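You operate a simulated robot arm through the tools that you are given. There is no shell and no other tool. Be economical: measure what you need, move in short steps, check, and stop when the job is done.

You run a simulated robot arm. Do the job below in one go: nothing can be reset, and whatever is moved stays where it is left.

JOB
Close the open pot, wipe the smear, draw the plate back, lock the stop.
Fine: wipe with the blue pad and put it back; the stop stays at its mark. Set down upright: blue pad. What is to be rubbed or washed off counts as gone when no trace of it is left.

It is judged by the outcome, as a careful person would: the job done as asked, and still so three seconds after it is handed in. It fails if anything else is knocked over, pushed out of place, dropped, spilled or broken.

ROBOT AND FRAMES
A 6-joint arm with a two-finger parallel gripper, fixed in place. Base frame: the origin is at the foot of the arm, x ahead of it, y to its left, z up; the work surface is at about z = 0.918. Readings come in m, degrees, newtons and seconds.
With the tool pointing down near the work surface it reaches from about 0.22 to 0.62 m from the base axis. Its first joint turns from -66.0 to 66.0 degrees. Payload 2.7 kg.
The TCP is the grasp point between the finger pads, 0.023 m short of the fingertips. In the tool frame z runs along the fingers and y along their closing line. Largest opening 0.094 m; finger width 0.038, thickness 0.01; the body of the gripper, 0.054 by 0.096 m, starts 0.039 m behind the TCP.
Orientation is that of the tool frame in the base frame, as [roll, pitch, yaw] about the fixed x, y, z axes, in that order (R = Rz(yaw) Ry(pitch) Rx(roll)). With the fingers straight down and closing along the base's y, the tool's x points along the base's -x, its y along +y and its z along -z.

CONTROLS
- The arm moves only by the tool apply_moves. Its argument "series" is one flat list of numbers, 7 for each row, row after row: the closure, from 0 (fully open) to 1 (shut), then the shift along the base's x, y, z in units of 150 mm (1.0 is 150 mm), then the turn, a rotation vector about the base's x, y, z in units of 90 degrees (1.0 is 90 degrees). In form: [fingers, tx, ty, tz, rx, ry, rz, fingers, tx, ty, tz, rx, ry, rz, ...]. A call has 1 to 10 rows; each row is the pose to reach, as a shift and turn from the pose commanded when the call began. A call with a number of a shift or a turn outside -1 to 1 is refused whole. Each row takes 0.2 s and may step no farther than 0.05 m and 8.6 degrees from the row before; otherwise, or with a gripper value out of range, the whole call is refused. Where a pose cannot be reached the arm comes as near as it can. A force on the tool above 70 N (or 10 N above the force at the start of the call, whichever is more), or a blocked arm, ends the call early, and 0.2 s more pass. Each finger travels about 0.045 m/s and halts on what it meets, pressing with about 27 N; the grip force reading is that of the motor and also rises with nothing between the fingers. The clock runs only during rows and for 0.2 s after the last one: add rows that repeat a pose to give the fingers time. The reply holds the time, the measured pose of the TCP, the force on the tool along the base axes, the opening and the grip force, in the units named above and with some noise, with the torque about the TCP (base axes, N m) and any sound that the robot's microphone picked up, and new pictures: "pictures" is both (left out), scene, wrist or none.
- Cameras (640 x 400 px; columns grow to the right, rows downward): "scene" is fixed at [0.0883, -0.4411, 1.4083]; the picture's right is [0.65, -0.76, 0.00], its down [-0.40, -0.35, -0.85] and it looks along [0.64, 0.55, -0.53] (base axes); focal length 239 px, centre (320, 200). "wrist" rides on the gripper at [0.086, 0.016, -0.075] in the tool frame; the picture's right is [-0.18, 0.98, 0.00], its down [-0.58, -0.11, -0.81] and it looks along [-0.79, -0.15, 0.59] (tool axes); focal length 243 px, centre (320, 200). There is no depth. A picture from a camera that has moved, and an enlarged one, comes with that camera's place and axes in the base frame and with its lens.
- inspect(camera, box): a new picture of the part [left, top, right, bottom] of that camera's present view, enlarged. It takes no simulated time.
- job_done(): hands the job in; it is judged then, once.

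Work in short steps. Places have to be worked out from the pictures, the camera data and where the tool is seen: move nearer, look again, correct. Check each grasp and each placing, and mend what went wrong. You have 120 turns and 200 pictures in all, those below and enlarged ones among them. Open the gripper and draw the arm clear of the work before you hand the job in, unless the task says otherwise; then end with one line.

The tools are called after ">>>" as name(argument=value, ...) on one line, values as JSON. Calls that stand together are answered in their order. apply_moves: Moves the arm, as the interface text tells. Its arguments: {"type":"object","properties":{"series":{"type":"array","items":{"type":"number"}},"pictures":{"type":"string","enum":["both","scene","wrist","none"]}},"required":["series"]} The other tools are called the same way: inspect (camera, box) takes an enlarged picture of a part of a camera's view; job_done () hands the job in.

At the start:

```text
t: 0.0
tool_pos: [0.3264, -0.1502, 1.3091]
tool_rot: [180.0, 0.1, -179.9]
force: [0.1, 0.1, -0.3]
wrist_torque: [0.02, 0.01, -0.01]
grip_width: 0.0941
grip_force: 0.0
```

scene: 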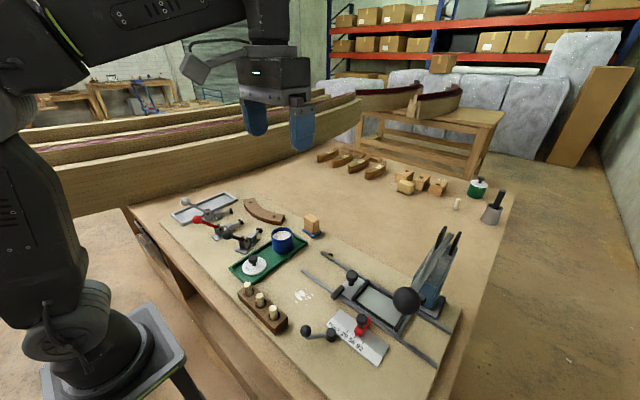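
wrist: 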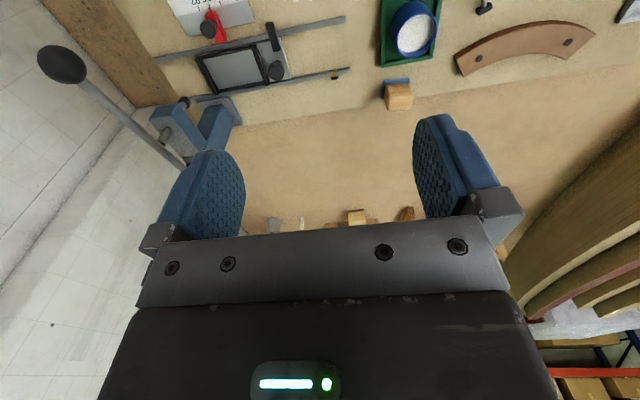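

The pictures show a board with an open blue pot on a green tray, a smear, a slide plate on rails, and a stop with a red knob. I'll enlarge the parts to measure.

>>> inspect(camera="scene", box=[220, 200, 340, 340])

>>> inspect(camera="scene", box=[290, 220, 470, 370])

>>> inspect(camera="scene", box=[160, 180, 290, 260])

>>> inspect(camera="scene", box=[300, 135, 520, 245])

>>> inspect(camera="wrist", box=[130, 0, 370, 130])

```text
2.86 times, centred on (280, 270) of scene
camera zoom: at [0.0883, -0.4411, 1.4083], right [0.65, -0.76, 0.0], down [-0.4, -0.35, -0.85], along [0.64, 0.55, -0.53], focal length 683 px, centre (434, 0)
```

zoom: 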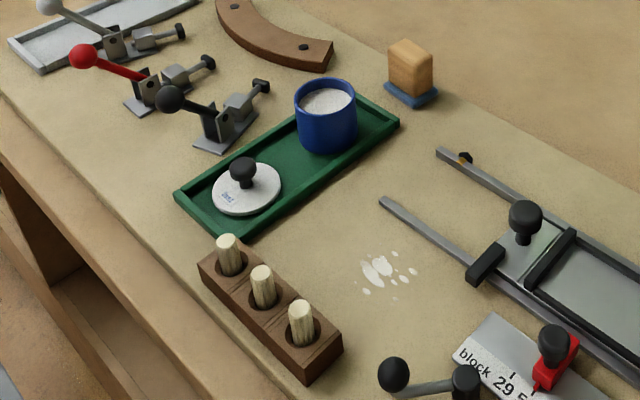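

```text
2.67 times, centred on (380, 295) of scene
camera zoom: at [0.0883, -0.4411, 1.4083], right [0.65, -0.76, 0.0], down [-0.4, -0.35, -0.85], along [0.64, 0.55, -0.53], focal length 637 px, centre (160, -53)
```

zoom: 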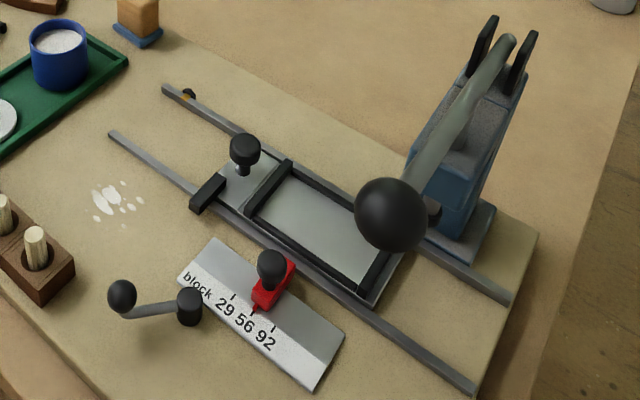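

```text
4.92 times, centred on (225, 220) of scene
camera zoom: at [0.0883, -0.4411, 1.4083], right [0.65, -0.76, 0.0], down [-0.4, -0.35, -0.85], along [0.64, 0.55, -0.53], focal length 1177 px, centre (788, 102)
```

zoom: 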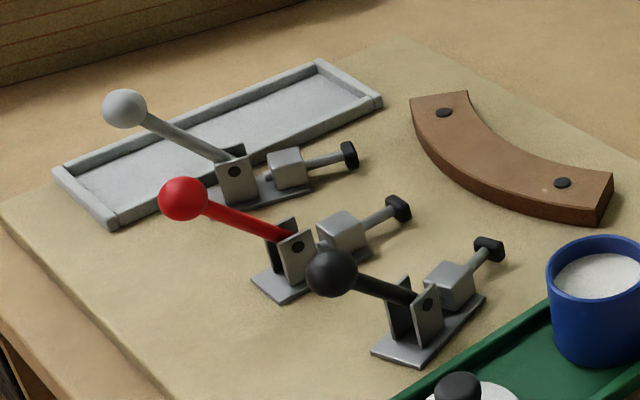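

```text
2.91 times, centred on (410, 190) of scene
camera zoom: at [0.0883, -0.4411, 1.4083], right [0.65, -0.76, 0.0], down [-0.4, -0.35, -0.85], along [0.64, 0.55, -0.53], focal length 695 px, centre (58, 229)
```

zoom: 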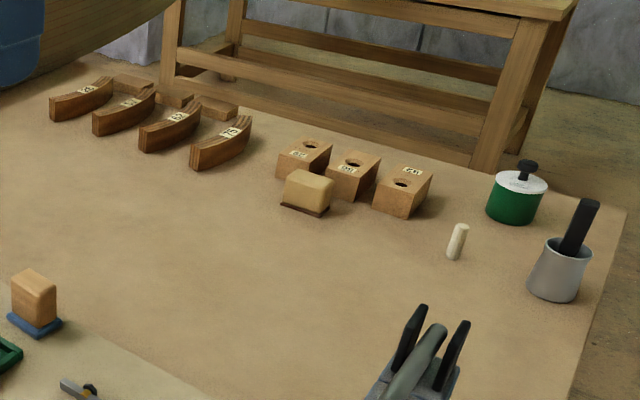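

```text
2.67 times, centred on (250, 65) of wrist
camera zoom: at [0.2393, -0.1332, 1.3823], right [0.18, 0.98, 0.0], down [0.58, -0.11, 0.81], along [0.79, -0.15, -0.59], focal length 647 px, centre (507, 560)
```

zoom: 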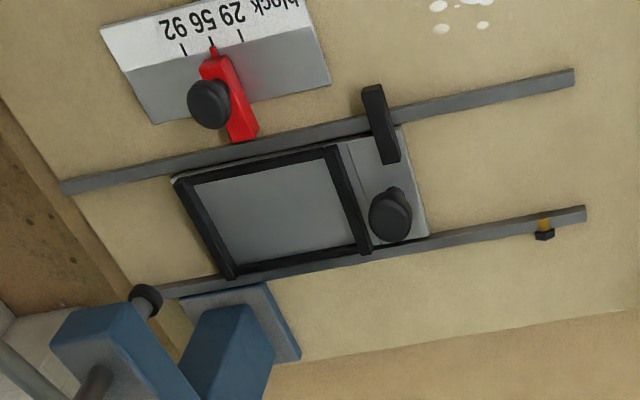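

I'll move nearer with the camera tilted down to see the stop, lever and plate.

>>> apply_moves(series=[0, 0, -0.2, -0.19, 0, 0.067, 0, 0, 0, -0.4, -0.38, 0, 0.134, 0, 0, 0, -0.6, -0.57, 0, 0.2, 0, 0, 0, -0.8, -0.76, 0, 0.267, 0, 0, 0, -1, -0.95, 0, 0.333, 0], pictures="wrist")

```text
t: 1.2
tool_pos: [0.3261, -0.3002, 1.1688]
tool_rot: [-180.0, -30.0, -179.9]
force: [0.0, 0.7, 0.4]
wrist_torque: [0.03, 0.0, -0.02]
grip_width: 0.0938
grip_force: 0.1
camera wrist: at [0.2883, -0.2832, 1.2755], right [0.16, 0.98, -0.09], down [0.91, -0.11, 0.41], along [0.39, -0.15, -0.91], focal length 243 px, centre (320, 200)
```

wrist: 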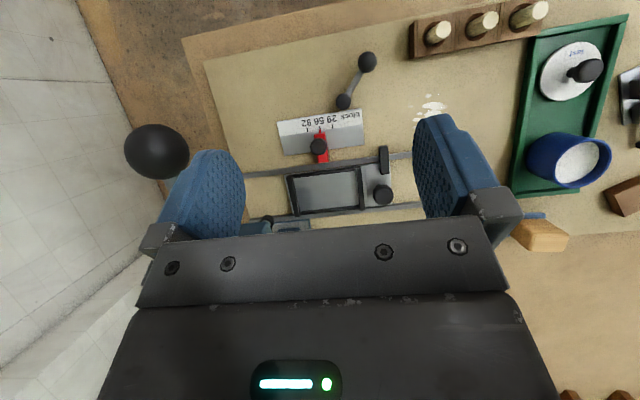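

>>> inspect(camera="wrist", box=[260, 40, 440, 230])

>>> inspect(camera="wrist", box=[400, 0, 640, 260])

```text
2.11 times, centred on (350, 135) of wrist
camera zoom: at [0.2883, -0.2832, 1.2755], right [0.16, 0.98, -0.09], down [0.91, -0.11, 0.41], along [0.39, -0.15, -0.91], focal length 511 px, centre (257, 337)
```

zoom: 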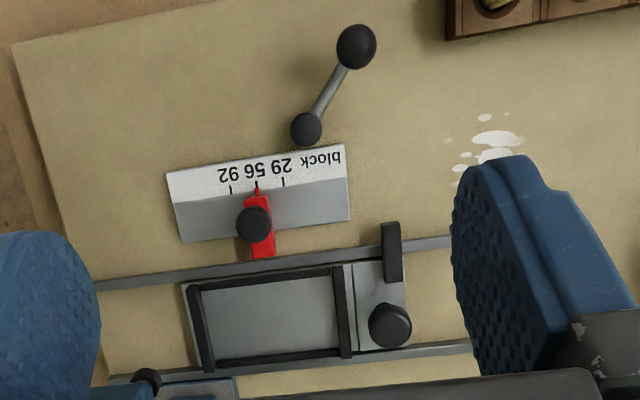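

```text
1.54 times, centred on (520, 130) of wrist
camera zoom: at [0.2883, -0.2832, 1.2755], right [0.16, 0.98, -0.09], down [0.91, -0.11, 0.41], along [0.39, -0.15, -0.91], focal length 373 px, centre (12, 308)
```

zoom: 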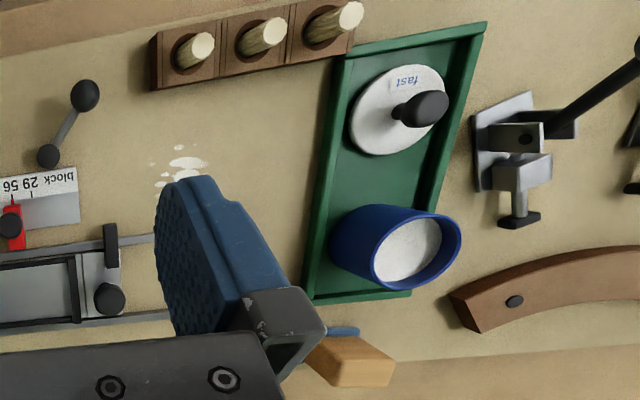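

The lid lies at about (0.308, -0.023), the pot at about (0.411, -0.02). I'll go toward the lid, straightening the tool.

>>> apply_moves(series=[0, 0, 0.25, 0, 0, -0.067, 0, 0, 0, 0.5, 0, 0, -0.134, 0, 0, 0, 0.75, 0, 0, -0.2, 0, 0, 0, 1, 0, 0, -0.267, 0, 0, 0, 1, 0, 0, -0.333, 0], pictures="none")

>>> apply_moves(series=[0.2, -0.04, 0.25, -0.15, 0, 0, 0, 0.4, -0.08, 0.5, -0.3, 0, 0, 0, 0.4, -0.12, 0.75, -0.45, 0, 0, 0, 0.4, -0.14, 0.853, -0.55, 0, 0, 0], pictures="both")

```text
t: 2.4
tool_pos: [0.3275, -0.1509, 1.1662]
tool_rot: [179.9, 0.1, -179.8]
force: [-0.7, 0.1, -0.6]
wrist_torque: [-0.01, 0.01, 0.03]
grip_width: 0.094
grip_force: 0.1
```

```text
t: 3.4
tool_pos: [0.3051, -0.0228, 1.0845]
tool_rot: [179.9, 0.1, 179.9]
force: [0.3, 0.1, 0.7]
wrist_torque: [0.0, -0.01, 0.02]
grip_width: 0.0563
grip_force: 0.0
camera wrist: at [0.2191, -0.0058, 1.1576], right [0.18, 0.98, 0.0], down [0.58, -0.11, 0.81], along [0.79, -0.15, -0.59], focal length 243 px, centre (320, 200)
```

scene: 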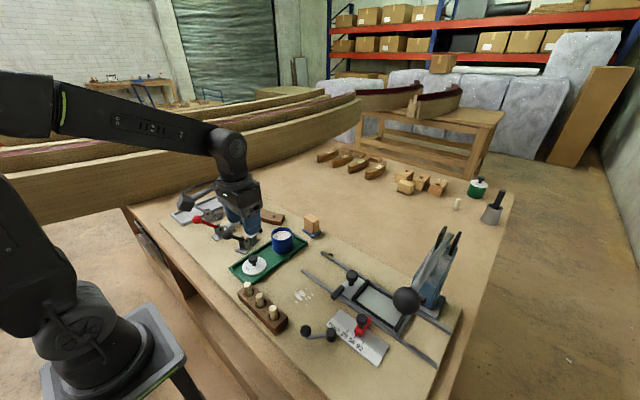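
wrist: 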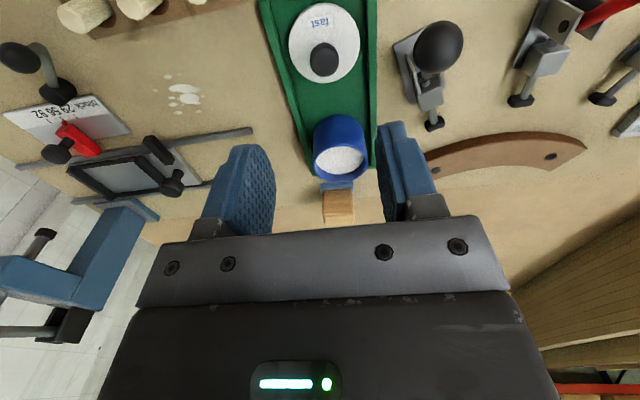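

Lid knob measured at (0.306, -0.019). Descending to hover just above it and checking.

>>> apply_moves(series=[0.4, 0.007, 0.025, -0.28, 0, 0, 0, 0.4, 0.007, 0.025, -0.55, 0, 0, 0], pictures="both")

>>> inspect(camera="scene", box=[200, 190, 340, 300])

```text
t: 4.0
tool_pos: [0.3053, -0.0156, 1.0008]
tool_rot: [180.0, 0.0, -179.8]
force: [-0.2, -0.3, 0.0]
wrist_torque: [0.01, 0.03, -0.01]
grip_width: 0.0565
grip_force: 0.1
camera wrist: at [0.2199, -0.0001, 1.0741], right [0.18, 0.98, 0.0], down [0.58, -0.11, 0.81], along [0.79, -0.15, -0.59], focal length 243 px, centre (320, 200)
```

scene: 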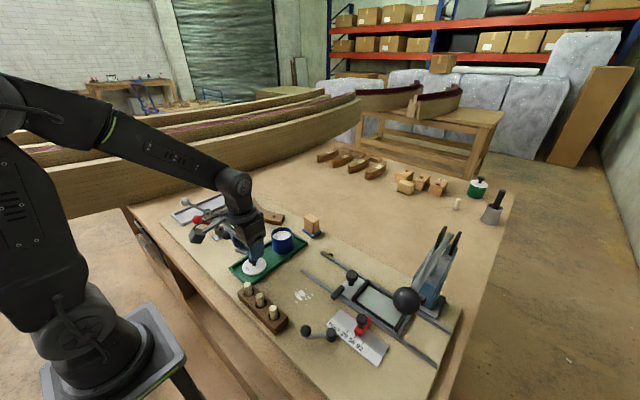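
wrist: 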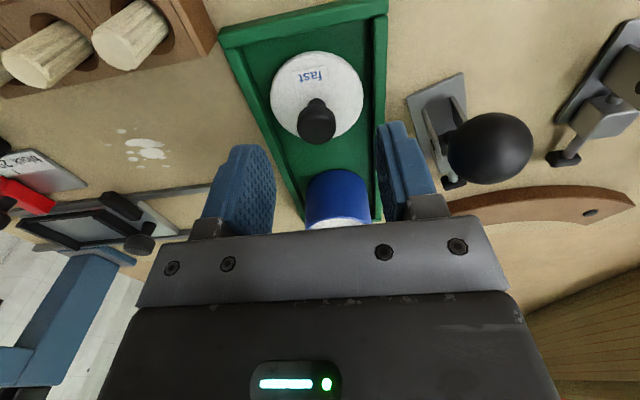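

```text
3.64 times, centred on (270, 245) of scene
camera zoom: at [0.0882, -0.4411, 1.4083], right [0.65, -0.76, 0.0], down [-0.4, -0.35, -0.85], along [0.64, 0.55, -0.53], focal length 869 px, centre (502, 36)
```

zoom: 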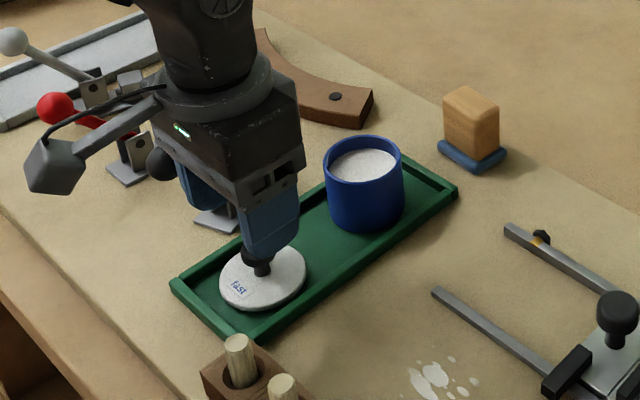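

Knob sits about (0.304, -0.018), z ≈ 0.95. Lower onto it, then close.

>>> apply_moves(series=[0.4, -0.015, 0, -0.277, 0, 0, 0, 0.7, -0.015, 0, -0.277, 0, 0, 0, 1, -0.015, 0, -0.277, 0, 0, 0, 1, -0.015, 0, -0.277, 0, 0, 0, 1, -0.015, 0, -0.277, 0, 0, 0], pictures="both")

>>> inspect(camera="scene", box=[200, 190, 340, 300])

```text
t: 5.2
tool_pos: [0.3047, -0.017, 0.9592]
tool_rot: [-180.0, 0.0, -179.9]
force: [0.0, 0.2, -0.8]
wrist_torque: [-0.02, 0.01, 0.0]
grip_width: 0.022
grip_force: 27.1
camera wrist: at [0.2182, -0.0002, 1.0315], right [0.18, 0.98, 0.0], down [0.58, -0.11, 0.81], along [0.79, -0.15, -0.59], focal length 243 px, centre (320, 200)
```

scene: 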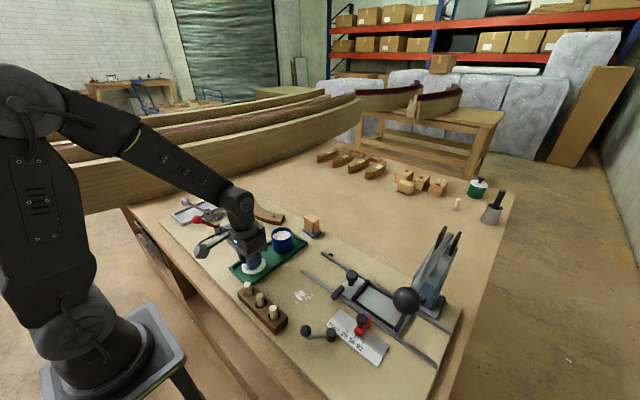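
wrist: 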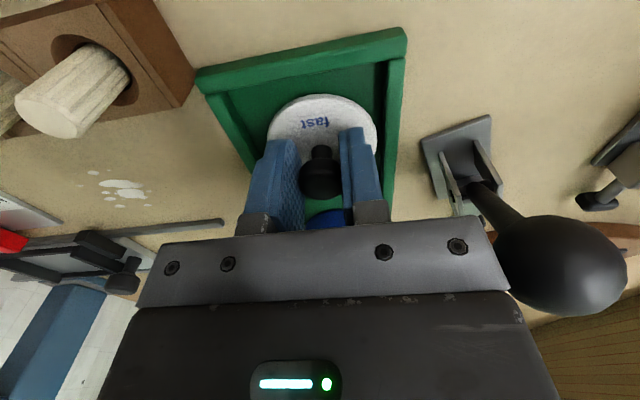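

```text
3.64 times, centred on (270, 245) of scene
camera zoom: at [0.0883, -0.4411, 1.4083], right [0.65, -0.76, 0.0], down [-0.4, -0.35, -0.85], along [0.64, 0.55, -0.53], focal length 869 px, centre (502, 36)
```

zoom: 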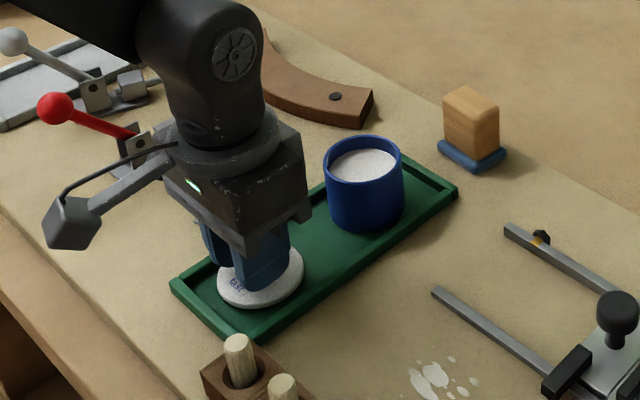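

Gripped (22 mm). Lift the lid straight up and look.

>>> apply_moves(series=[1, 0, 0, 0.2, 0, 0, 0, 1, 0, 0, 0.4, 0, 0, 0, 1, 0, 0, 0.6, 0, 0, 0], pictures="both")

>>> inspect(camera="scene", box=[200, 190, 340, 300])

```text
t: 6.0
tool_pos: [0.3021, -0.0165, 1.0489]
tool_rot: [179.9, 0.0, -179.9]
force: [0.3, 0.2, -0.4]
wrist_torque: [0.02, 0.01, 0.02]
grip_width: 0.022
grip_force: 26.8
camera wrist: at [0.2162, 0.0001, 1.1231], right [0.18, 0.98, 0.0], down [0.58, -0.11, 0.81], along [0.79, -0.15, -0.59], focal length 243 px, centre (320, 200)
```

scene: 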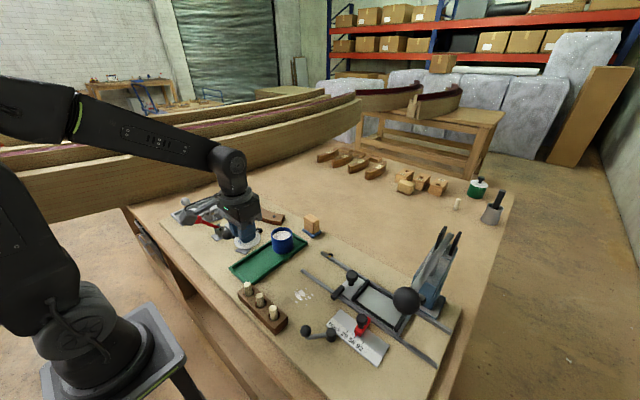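
wrist: 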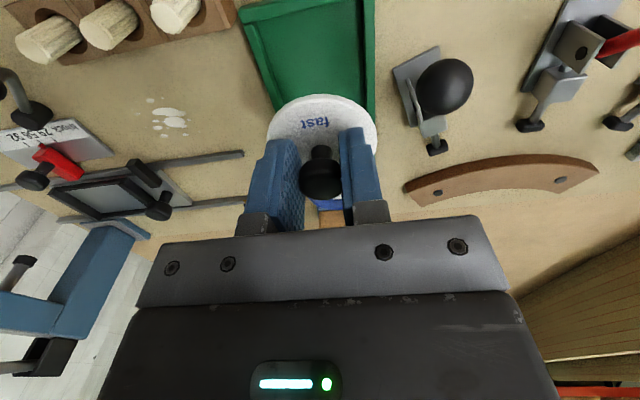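

```text
3.64 times, centred on (270, 245) of scene
camera zoom: at [0.0883, -0.4411, 1.4083], right [0.65, -0.76, 0.0], down [-0.4, -0.35, -0.85], along [0.64, 0.55, -0.53], focal length 869 px, centre (502, 36)
```

zoom: 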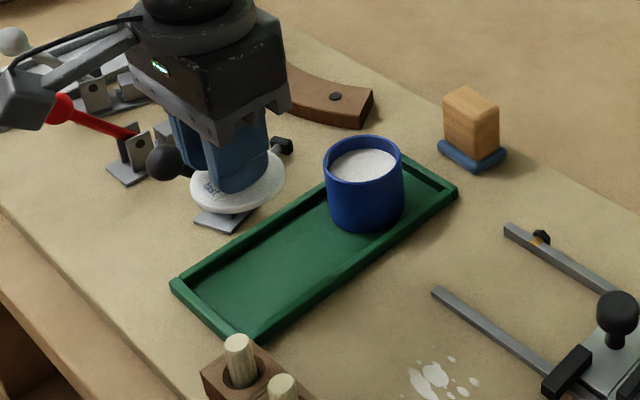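

Lid is held level. Before placing I step sideways so the wrist camera sees the pot unobstructed.

>>> apply_moves(series=[1, 0, -0.3, 0.1, 0, 0, 0, 1, 0, -0.6, 0.2, 0, 0, 0, 1, 0, -0.87, 0.2, 0, 0, 0], pictures="wrist")

>>> inspect(camera="wrist", box=[380, 0, 580, 240])

```text
t: 6.8
tool_pos: [0.3022, -0.1516, 1.0805]
tool_rot: [180.0, -0.1, -179.9]
force: [-0.1, 0.3, -0.8]
wrist_torque: [-0.03, 0.01, 0.01]
grip_width: 0.0218
grip_force: 27.5
camera wrist: at [0.2161, -0.1336, 1.1535], right [0.18, 0.98, 0.0], down [0.58, -0.11, 0.81], along [0.79, -0.15, -0.59], focal length 243 px, centre (320, 200)
```

wrist: 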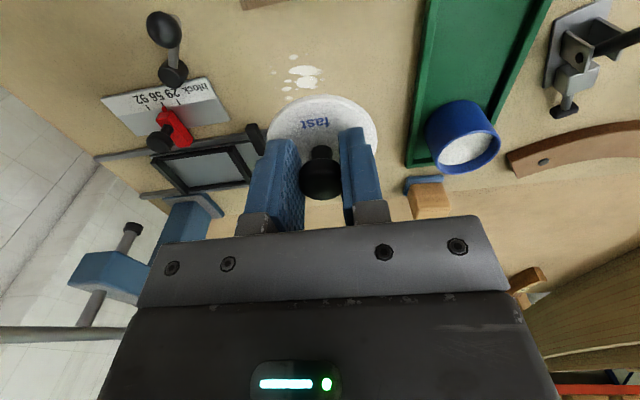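

```text
1.67 times, centred on (480, 120) of wrist
camera zoom: at [0.2161, -0.1336, 1.1535], right [0.18, 0.98, 0.0], down [0.58, -0.11, 0.81], along [0.79, -0.15, -0.59], focal length 404 px, centre (53, 333)
```

zoom: 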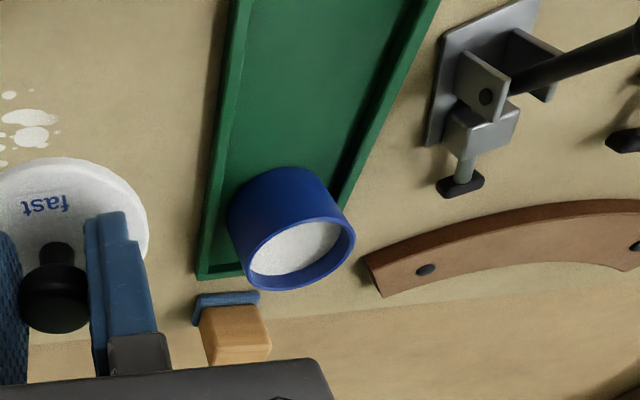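

Pot centre estimated at (0.409, -0.017), rim z ≈ 0.967. Moving the lid to hover above it.

>>> apply_moves(series=[1, 0.175, 0.22, 0, 0, 0, 0, 1, 0.35, 0.44, 0, 0, 0, 0, 1, 0.525, 0.66, -0.1, 0, 0, 0, 1, 0.7, 0.88, -0.2, 0, 0, 0, 1, 0.7, 0.88, -0.35, 0, 0, 0], pictures="both")

>>> inspect(camera="scene", box=[235, 200, 325, 270])

```text
t: 8.0
tool_pos: [0.4086, -0.0167, 1.0271]
tool_rot: [180.0, 0.0, -180.0]
force: [-0.1, 0.0, -1.1]
wrist_torque: [-0.01, -0.03, 0.02]
grip_width: 0.022
grip_force: 26.8
camera wrist: at [0.3223, 0.0005, 1.0994], right [0.18, 0.98, 0.0], down [0.58, -0.11, 0.81], along [0.79, -0.15, -0.59], focal length 243 px, centre (320, 200)
```

scene: 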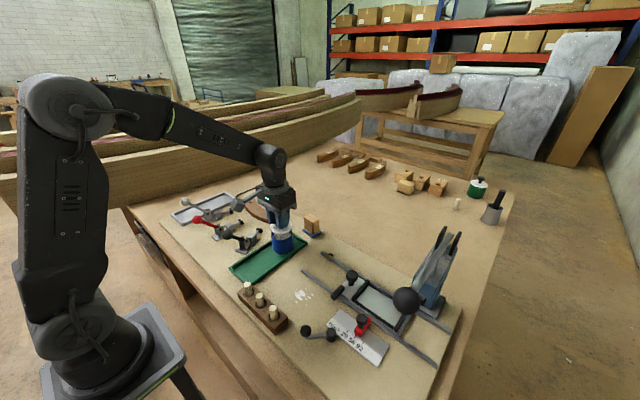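
wrist: 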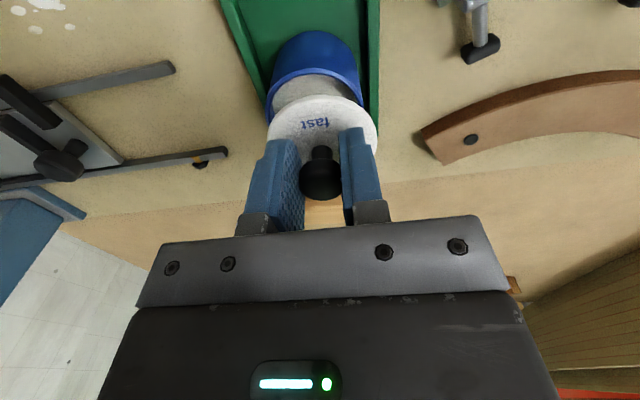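

```text
5.71 times, centred on (280, 235) of scene
camera zoom: at [0.0883, -0.4411, 1.4083], right [0.65, -0.76, 0.0], down [-0.4, -0.35, -0.85], along [0.64, 0.55, -0.53], focal length 1366 px, centre (549, 0)
```

zoom: 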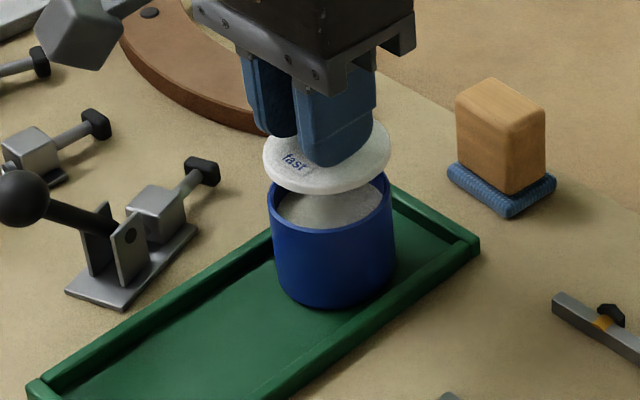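

Lid is aligned within a couple of mm in both views. Lowering nearly to contact.

>>> apply_moves(series=[1, 0.01, -0.003, -0.08, 0, 0, 0, 1, 0.01, -0.003, -0.13, 0, 0, 0], pictures="none")

>>> inspect(camera="scene", box=[235, 200, 325, 270])

>>> inspect(camera="wrist", box=[220, 0, 420, 200])

```text
t: 8.6
tool_pos: [0.4106, -0.0178, 1.0089]
tool_rot: [-179.9, 0.3, -179.9]
force: [-10.4, -0.6, 28.4]
wrist_torque: [0.05, 0.07, -0.01]
grip_width: 0.0219
grip_force: 27.3
```

```text
5.71 times, centred on (280, 235) of scene
camera zoom: at [0.0876, -0.4411, 1.4084], right [0.65, -0.76, 0.0], down [-0.4, -0.35, -0.85], along [0.64, 0.55, -0.53], focal length 1366 px, centre (549, 0)
```

zoom: 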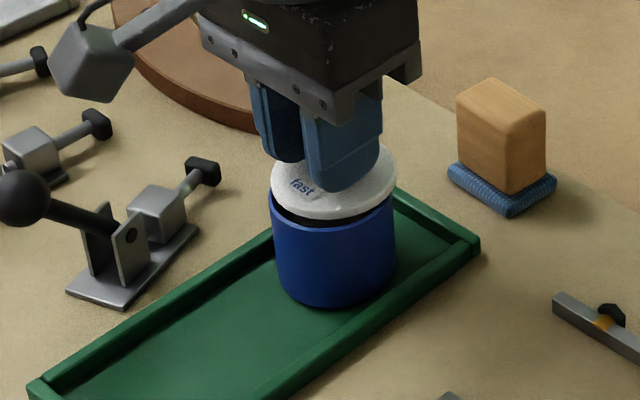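

```text
2.00 times, centred on (320, 100) of wrist
camera zoom: at [0.3238, 0.0002, 1.0824], right [0.18, 0.98, 0.0], down [0.58, -0.11, 0.81], along [0.8, -0.15, -0.59], focal length 485 px, centre (320, 400)
```

zoom: 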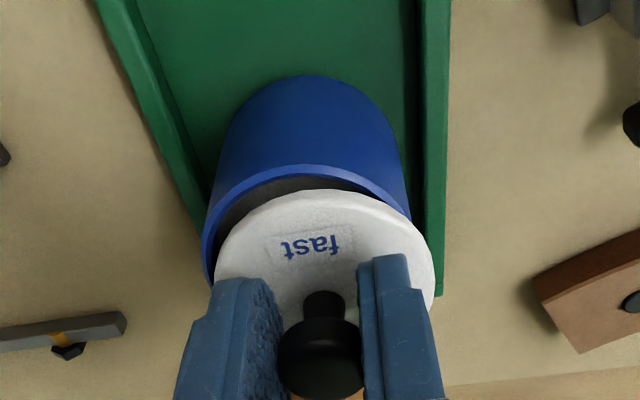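

Contact came at 1.009 with 28 N and the lid not seated flush; it likely has a plug beneath. Lift slightly and measure the offset again.

>>> apply_moves(series=[1, 0, 0, 0.06, 0, 0, 0, 1, 0, 0, 0.1, 0, 0, 0], pictures="none")

>>> inspect(camera="scene", box=[260, 220, 304, 260])

>>> inspect(camera="wrist", box=[250, 20, 390, 160])

```text
t: 9.2
tool_pos: [0.4107, -0.0168, 1.0213]
tool_rot: [-180.0, -0.1, -179.9]
force: [0.2, -1.0, -0.4]
wrist_torque: [-0.02, 0.02, 0.04]
grip_width: 0.0219
grip_force: 26.9
```

```text
10.00 times, centred on (282, 240) of scene
camera zoom: at [0.0883, -0.4411, 1.4083], right [0.65, -0.76, 0.0], down [-0.4, -0.35, -0.85], along [0.64, 0.55, -0.53], focal length 2390 px, centre (700, -200)
```

zoom: 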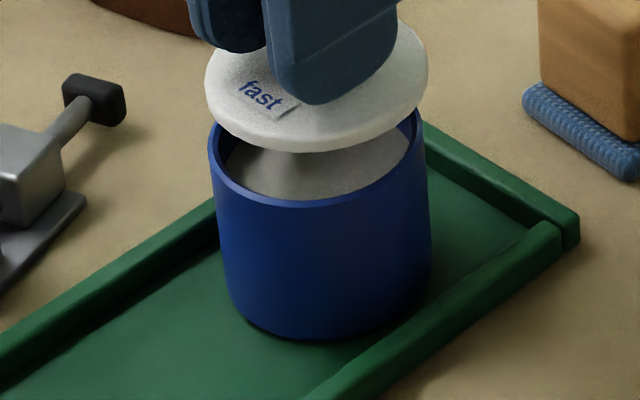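

```text
2.86 times, centred on (320, 90) of wrist
camera zoom: at [0.3236, 0.0003, 1.0949], right [0.18, 0.98, 0.0], down [0.58, -0.11, 0.81], along [0.79, -0.15, -0.59], focal length 693 px, centre (320, 514)
```

zoom: 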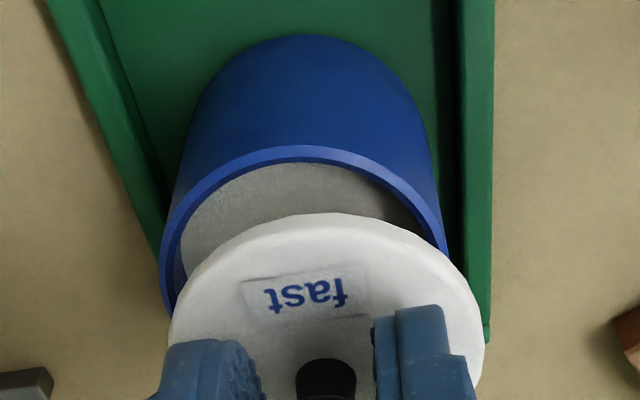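

Scene offset and the contact force/torque both suggest the lid sat about 3 mm too far in +x. Shift back and retry gently.

>>> apply_moves(series=[1, -0.02, -0.004, -0.04, 0, 0, 0, 1, -0.02, -0.004, -0.08, 0, 0, 0, 1, -0.02, -0.004, -0.1, 0, 0, 0, 1, -0.02, -0.004, -0.11, 0, 0, 0], pictures="none")

>>> inspect(camera="scene", box=[260, 220, 304, 260])

```text
t: 10.2
tool_pos: [0.4074, -0.0173, 1.0094]
tool_rot: [-179.8, 0.5, -180.0]
force: [-9.8, -1.8, 32.8]
wrist_torque: [-0.08, -0.18, -0.01]
grip_width: 0.0222
grip_force: 27.5
```

```text
10.00 times, centred on (282, 240) of scene
camera zoom: at [0.0875, -0.4412, 1.4084], right [0.65, -0.76, 0.0], down [-0.4, -0.35, -0.85], along [0.64, 0.55, -0.53], focal length 2390 px, centre (700, -200)
```

zoom: 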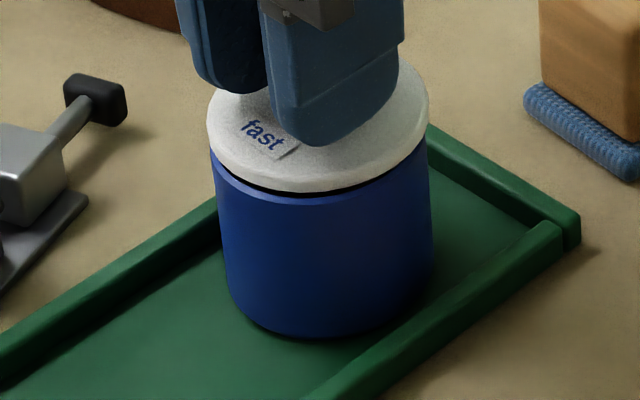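

>>> inspect(camera="wrist", box=[250, 20, 390, 160])

```text
2.86 times, centred on (320, 90) of wrist
camera zoom: at [0.3206, -0.0009, 1.0818], right [0.18, 0.98, 0.0], down [0.58, -0.11, 0.81], along [0.8, -0.15, -0.59], focal length 693 px, centre (320, 514)
```

zoom: 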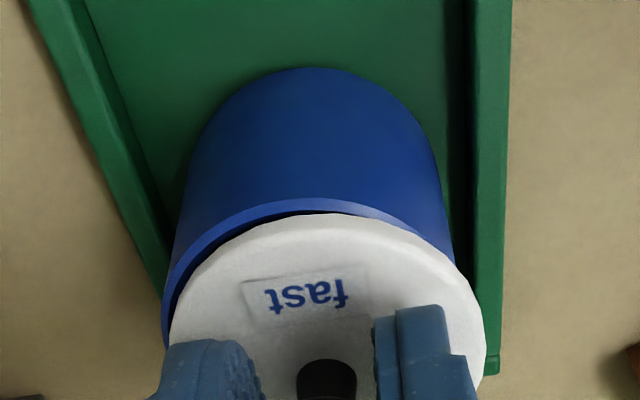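

Both views now agree the lid is still ~3 mm too far in +x and ~2.4 mm in +y. Lift a little, shift, lower again.

>>> apply_moves(series=[1, 0, 0, 0.05, 0, 0, 0, 1, -0.02, -0.016, 0.05, 0, 0, 0, 1, -0.02, -0.016, 0.03, 0, 0, 0, 1, -0.02, -0.016, 0.01, 0, 0, 0], pictures="none")

>>> inspect(camera="wrist", box=[250, 20, 390, 160])

>>> inspect(camera="scene", box=[260, 220, 304, 260])

```text
t: 11.2
tool_pos: [0.4019, -0.0201, 1.0102]
tool_rot: [-179.9, 0.1, -179.9]
force: [-3.0, 1.1, 10.1]
wrist_torque: [0.11, 0.28, 0.0]
grip_width: 0.0221
grip_force: 27.0
```

```text
2.86 times, centred on (320, 90) of wrist
camera zoom: at [0.3167, -0.0031, 1.0823], right [0.18, 0.98, 0.0], down [0.58, -0.11, 0.81], along [0.79, -0.15, -0.59], focal length 693 px, centre (320, 514)
```

zoom: 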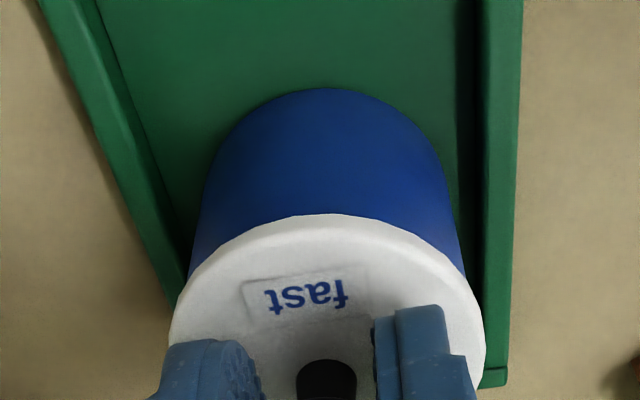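

```text
10.00 times, centred on (282, 240) of scene
camera zoom: at [0.0881, -0.4411, 1.4084], right [0.65, -0.76, 0.0], down [-0.4, -0.35, -0.85], along [0.64, 0.55, -0.53], focal length 2390 px, centre (700, -200)
```

zoom: 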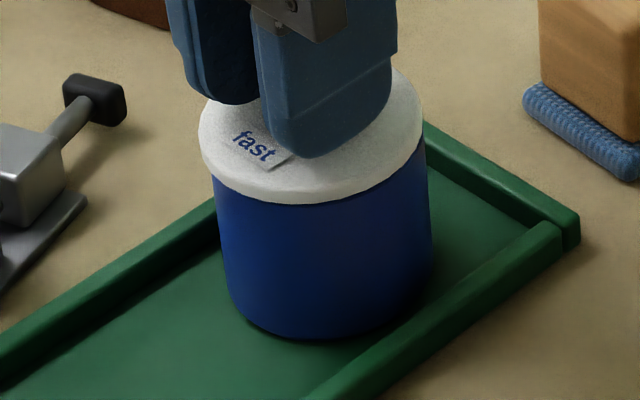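

Lid now nearly covers the rim but is ~2.5 mm too far in −x (scene and torque agree). Lift a touch, shift +2.5 mm and lower.

>>> apply_moves(series=[1, 0, 0, 0.03, 0, 0, 0, 1, 0.015, 0.002, 0.03, 0, 0, 0, 1, 0.015, 0.002, 0.01, 0, 0, 0, 1, 0.015, 0.002, -0.007, 0, 0, 0, 1, 0.015, 0.002, -0.007, 0, 0, 0], pictures="none")

>>> inspect(camera="wrist", box=[250, 20, 390, 160])

>>> inspect(camera="scene", box=[260, 220, 304, 260])

```text
t: 12.4
tool_pos: [0.4071, -0.0191, 1.0085]
tool_rot: [-180.0, 0.3, -179.8]
force: [-4.2, 0.5, 22.1]
wrist_torque: [-0.03, -0.42, 0.01]
grip_width: 0.0221
grip_force: 26.9
```

```text
2.86 times, centred on (320, 90) of wrist
camera zoom: at [0.3201, -0.0027, 1.0816], right [0.18, 0.98, 0.0], down [0.58, -0.11, 0.81], along [0.8, -0.15, -0.59], focal length 693 px, centre (320, 514)
```

zoom: 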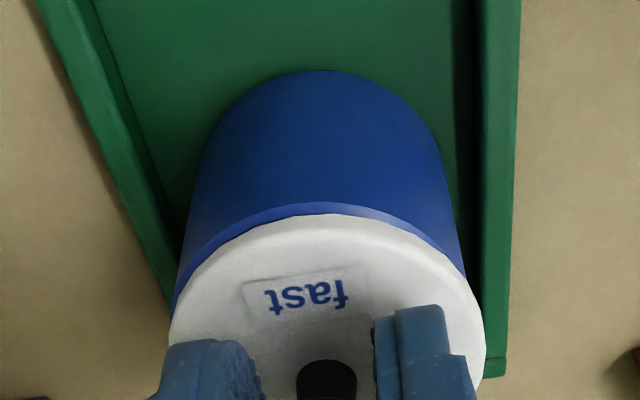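

```text
10.00 times, centred on (282, 240) of scene
camera zoom: at [0.0878, -0.4411, 1.4084], right [0.65, -0.76, 0.0], down [-0.4, -0.35, -0.85], along [0.64, 0.55, -0.53], focal length 2390 px, centre (700, -200)
```

zoom: 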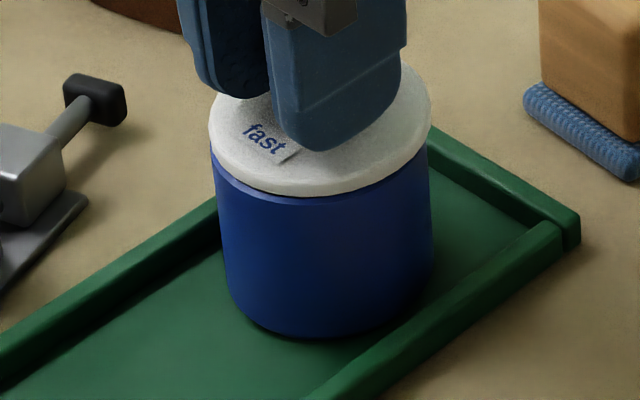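

The lid is a plain disc and now within ~1.5 mm. One more small lift-and-shift of −1.5 mm, then light seating.

>>> apply_moves(series=[1, 0, 0, 0.03, 0, 0, 0, 1, -0.011, -0.001, 0.03, 0, 0, 0, 1, -0.011, -0.001, 0.02, 0, 0, 0, 1, -0.011, -0.001, 0.01, 0, 0, 0], pictures="none")

>>> inspect(camera="wrist", box=[250, 20, 390, 160])

>>> inspect(camera="scene", box=[260, 220, 304, 260])

```text
t: 13.4
tool_pos: [0.4042, -0.0205, 1.0079]
tool_rot: [-180.0, -0.1, -180.0]
force: [0.3, 0.8, -0.3]
wrist_torque: [0.0, 0.02, -0.03]
grip_width: 0.0217
grip_force: 27.0
```

```text
2.86 times, centred on (320, 90) of wrist
camera zoom: at [0.3185, -0.0031, 1.0816], right [0.18, 0.98, 0.0], down [0.58, -0.11, 0.81], along [0.79, -0.15, -0.59], focal length 693 px, centre (320, 514)
```

zoom: 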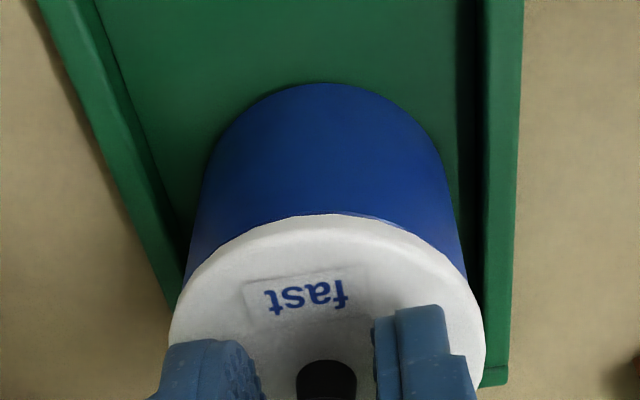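

```text
10.00 times, centred on (282, 240) of scene
camera zoom: at [0.0883, -0.4411, 1.4083], right [0.65, -0.76, 0.0], down [-0.4, -0.35, -0.85], along [0.64, 0.55, -0.53], focal length 2390 px, centre (700, -200)
```

zoom: 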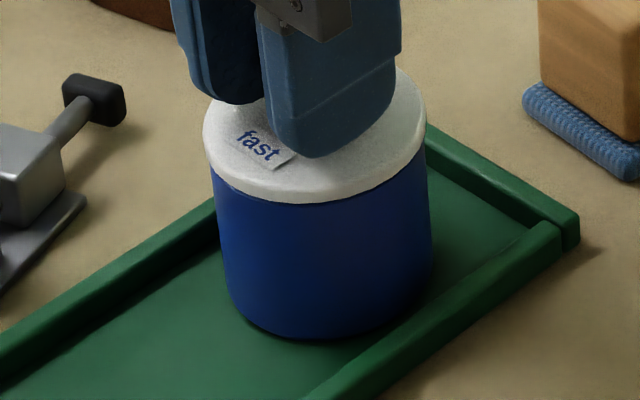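

Zero force at a height that earlier touched – a plug has entered the rim. Lower further to seat.

>>> apply_moves(series=[1, 0, 0, -0.015, 0, 0, 0, 1, 0, 0, -0.03, 0, 0, 0], pictures="none")

>>> inspect(camera="scene", box=[260, 220, 304, 260])

```text
t: 14.0
tool_pos: [0.4052, -0.0206, 1.0057]
tool_rot: [-180.0, 0.1, -179.9]
force: [-7.0, 2.8, 18.9]
wrist_torque: [0.02, 0.47, 0.0]
grip_width: 0.0221
grip_force: 27.7
heard: snap
```

```text
10.00 times, centred on (282, 240) of scene
camera zoom: at [0.0878, -0.441, 1.4084], right [0.65, -0.76, 0.0], down [-0.4, -0.35, -0.85], along [0.64, 0.55, -0.53], focal length 2390 px, centre (700, -200)
```

zoom: 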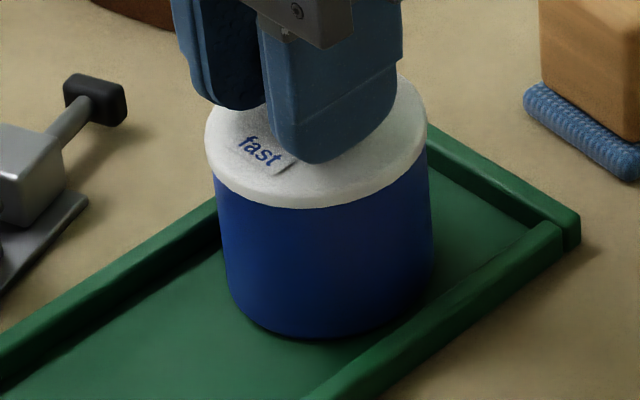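

A snap was heard: the lid is shut. Release and rise.

>>> apply_moves(series=[0.5, 0, 0, 0.01, 0, 0, 0, 0.5, 0, 0, 0.01, 0, 0, 0, 0.5, 0, 0, 0.01, 0, 0, 0, 0.5, 0, 0, 0.3, 0, 0, 0, 0.5, 0.15, -0.1, 0.5, 0, 0, 0, 0.3, 0.4, -0.17, 0.55, 0, 0, 0], pictures="both")

>>> inspect(camera="scene", box=[240, 200, 340, 270])

```text
t: 15.4
tool_pos: [0.4644, -0.0462, 1.0841]
tool_rot: [180.0, -0.1, 180.0]
force: [0.7, -0.5, 0.8]
wrist_torque: [-0.01, -0.01, 0.0]
grip_width: 0.0658
grip_force: 0.0
camera wrist: at [0.378, -0.0293, 1.1578], right [0.18, 0.98, 0.0], down [0.58, -0.11, 0.81], along [0.79, -0.15, -0.59], focal length 243 px, centre (320, 200)
```

scene: 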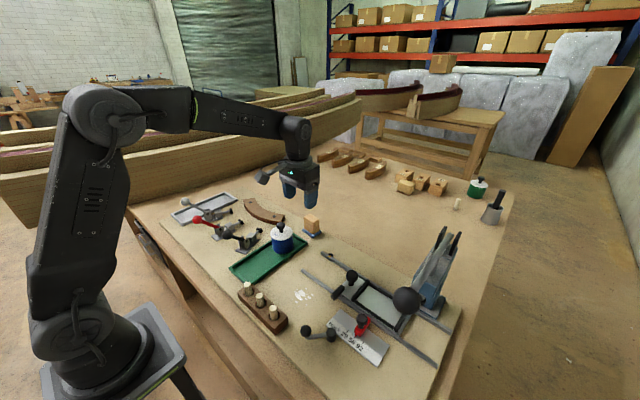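
wrist: 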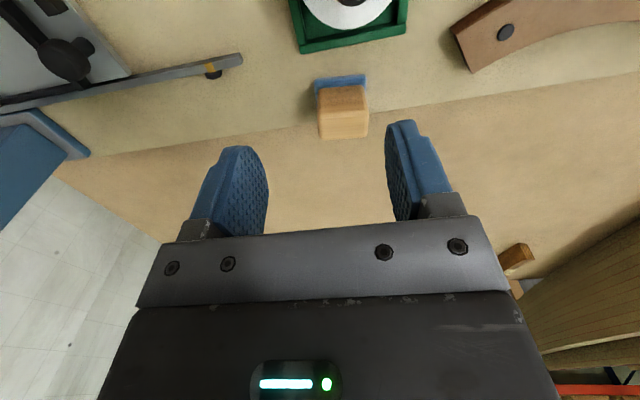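

```text
5.71 times, centred on (290, 235) of scene
camera zoom: at [0.0882, -0.4411, 1.4083], right [0.65, -0.76, 0.0], down [-0.4, -0.35, -0.85], along [0.64, 0.55, -0.53], focal length 1366 px, centre (491, 0)
```

zoom: 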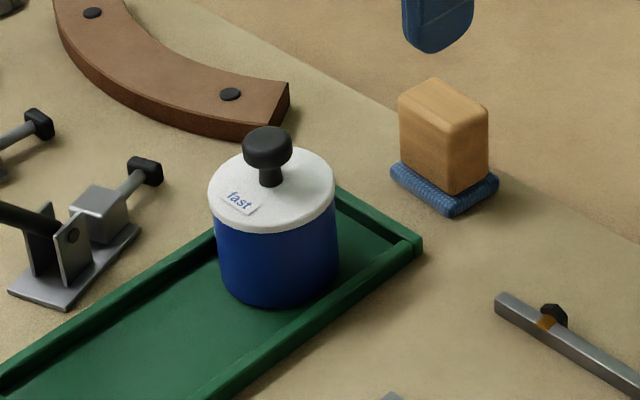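

Pot is closed. Now measuring the blue pad.

>>> inspect(camera="wrist", box=[280, 50, 400, 150])

```text
4.00 times, centred on (340, 100) of wrist
camera zoom: at [0.378, -0.0293, 1.1578], right [0.18, 0.98, 0.0], down [0.58, -0.11, 0.81], along [0.79, -0.15, -0.59], focal length 970 px, centre (240, 600)
```

zoom: 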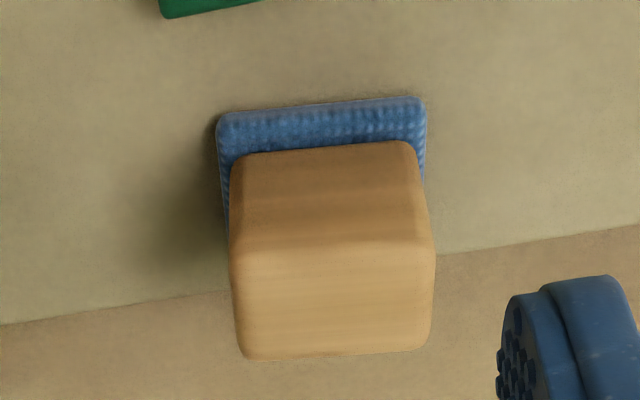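

Blue pad block centre ≈ (0.521, -0.034), wood top ≈ 0.967, edges along x/y. Moving above it.

>>> apply_moves(series=[0.15, 0.19, 0.04, 0, 0, 0, 0, 0.15, 0.373, 0.079, -0.2, 0, 0, 0, 0.15, 0.373, 0.079, -0.45, 0, 0, 0], pictures="wrist")

>>> inspect(camera="scene", box=[280, 180, 350, 250])

```text
t: 16.2
tool_pos: [0.5219, -0.0351, 1.019]
tool_rot: [-180.0, 0.0, -179.9]
force: [-0.3, 0.3, 0.0]
wrist_torque: [0.02, 0.02, -0.03]
grip_width: 0.0798
grip_force: 0.0
camera wrist: at [0.4358, -0.0179, 1.0922], right [0.18, 0.98, 0.0], down [0.58, -0.11, 0.81], along [0.79, -0.15, -0.59], focal length 243 px, centre (320, 200)
```

wrist: 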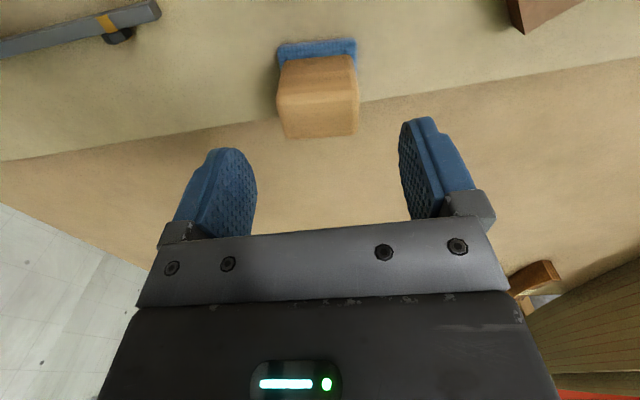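

```text
5.71 times, centred on (315, 215) of scene
camera zoom: at [0.0883, -0.4411, 1.4083], right [0.65, -0.76, 0.0], down [-0.4, -0.35, -0.85], along [0.64, 0.55, -0.53], focal length 1366 px, centre (349, 114)
```

zoom: 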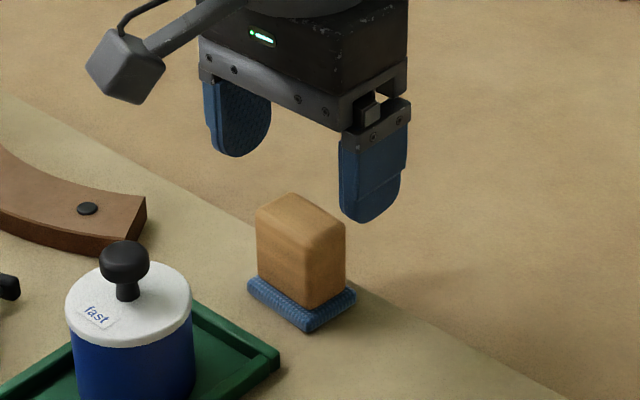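

Alignment good. Descend and grip the block.

>>> apply_moves(series=[0.15, -0.02, -0.007, -0.22, 0, 0, 0, 0.15, -0.02, -0.007, -0.427, 0, 0, 0, 0.5, -0.02, -0.007, -0.427, 0, 0, 0, 1, -0.02, -0.007, -0.427, 0, 0, 0, 1, -0.02, -0.007, -0.427, 0, 0, 0, 1, -0.02, -0.007, -0.427, 0, 0, 0], pictures="none")

>>> inspect(camera="scene", box=[280, 180, 350, 250])

```text
t: 17.6
tool_pos: [0.519, -0.0338, 0.9548]
tool_rot: [180.0, 0.0, -180.0]
force: [0.6, 0.0, 0.6]
wrist_torque: [0.01, 0.01, -0.04]
grip_width: 0.0455
grip_force: 27.3
```

```text
5.71 times, centred on (315, 215) of scene
camera zoom: at [0.0883, -0.4411, 1.4083], right [0.65, -0.76, 0.0], down [-0.4, -0.35, -0.85], along [0.64, 0.55, -0.53], focal length 1366 px, centre (349, 114)
```

zoom: 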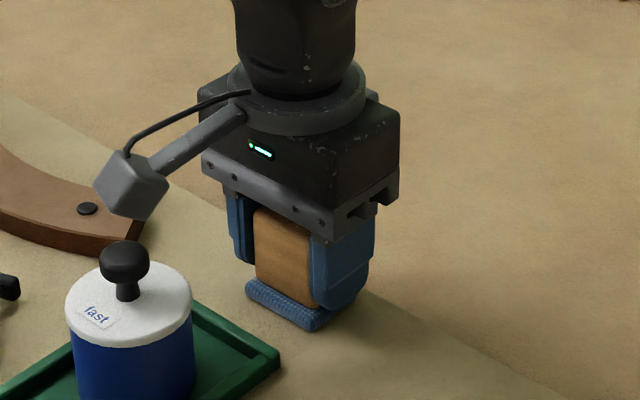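

Grip holds at 45 mm. Lift and carry toward the smear.

>>> apply_moves(series=[1, 0, 0, 0.2, 0, 0, 0, 1, 0, -0.1, 0.5, 0, 0, 0, 1, 0, -0.35, 0.7, 0, 0, 0, 1, -0.2, -0.55, 0.7, 0, 0, 0, 1, -0.45, -0.7, 0.7, 0, 0, 0, 1, -0.7, -0.85, 0.7, 0, 0, 0, 1, -0.95, -0.95, 0.7, 0, 0, 0], pictures="both")

>>> inspect(camera="scene", box=[250, 240, 370, 330])

```text
t: 19.2
tool_pos: [0.3715, -0.1779, 1.0604]
tool_rot: [180.0, 0.0, -179.9]
force: [-0.6, 0.3, -0.9]
wrist_torque: [0.0, 0.01, 0.0]
grip_width: 0.0457
grip_force: 26.9
camera wrist: at [0.286, -0.1607, 1.134], right [0.18, 0.98, 0.0], down [0.58, -0.11, 0.81], along [0.79, -0.15, -0.59], focal length 243 px, centre (320, 200)
```

scene: 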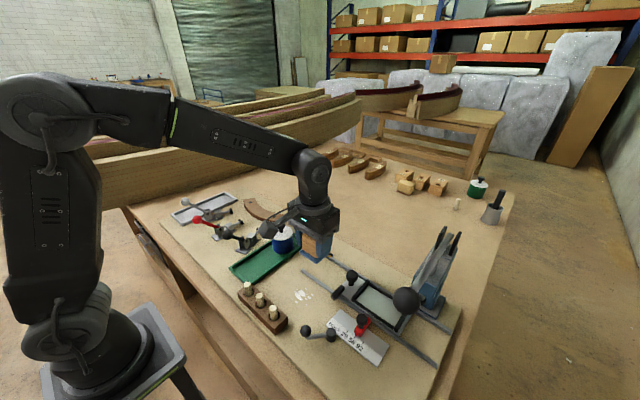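
wrist: 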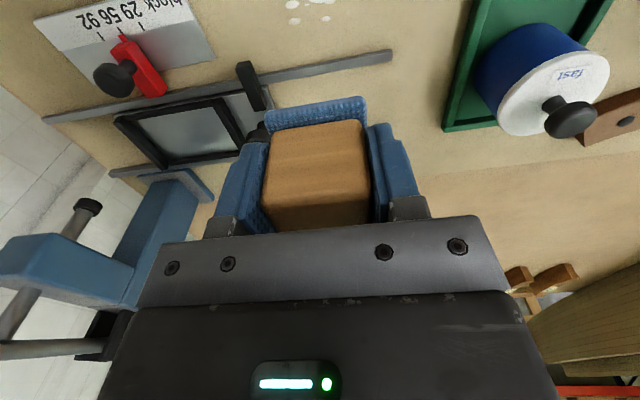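

```text
4.44 times, centred on (310, 285) of scene
camera zoom: at [0.0883, -0.4411, 1.4083], right [0.65, -0.76, 0.0], down [-0.4, -0.35, -0.85], along [0.64, 0.55, -0.53], focal length 1062 px, centre (364, -178)
```

zoom: 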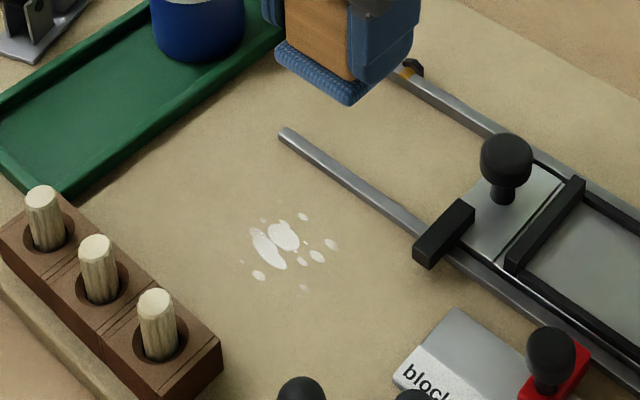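

Step back in x to view the smear with the wrist camera from above.

>>> apply_moves(series=[1, -0.3, 0.05, 0, 0, 0, 0, 1, -0.57, 0.1, 0, 0, 0, 0, 1, -0.57, 0.1, 0, 0, 0, 0], pictures="none")

>>> inspect(camera="wrist", box=[230, 0, 400, 130])

```text
t: 20.0
tool_pos: [0.2893, -0.1622, 1.0603]
tool_rot: [-180.0, 0.0, -179.9]
force: [-0.2, 0.1, -0.7]
wrist_torque: [0.02, 0.0, 0.04]
grip_width: 0.0457
grip_force: 26.8
```

```text
3.08 times, centred on (315, 65) of wrist
camera zoom: at [0.2035, -0.1455, 1.1334], right [0.18, 0.98, 0.0], down [0.58, -0.11, 0.81], along [0.79, -0.15, -0.59], focal length 746 px, centre (335, 615)
```

zoom: 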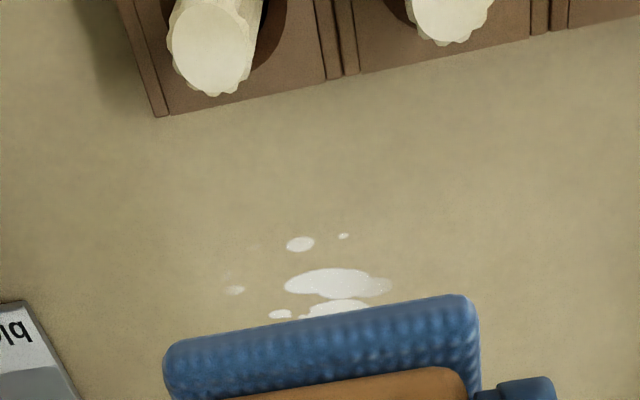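

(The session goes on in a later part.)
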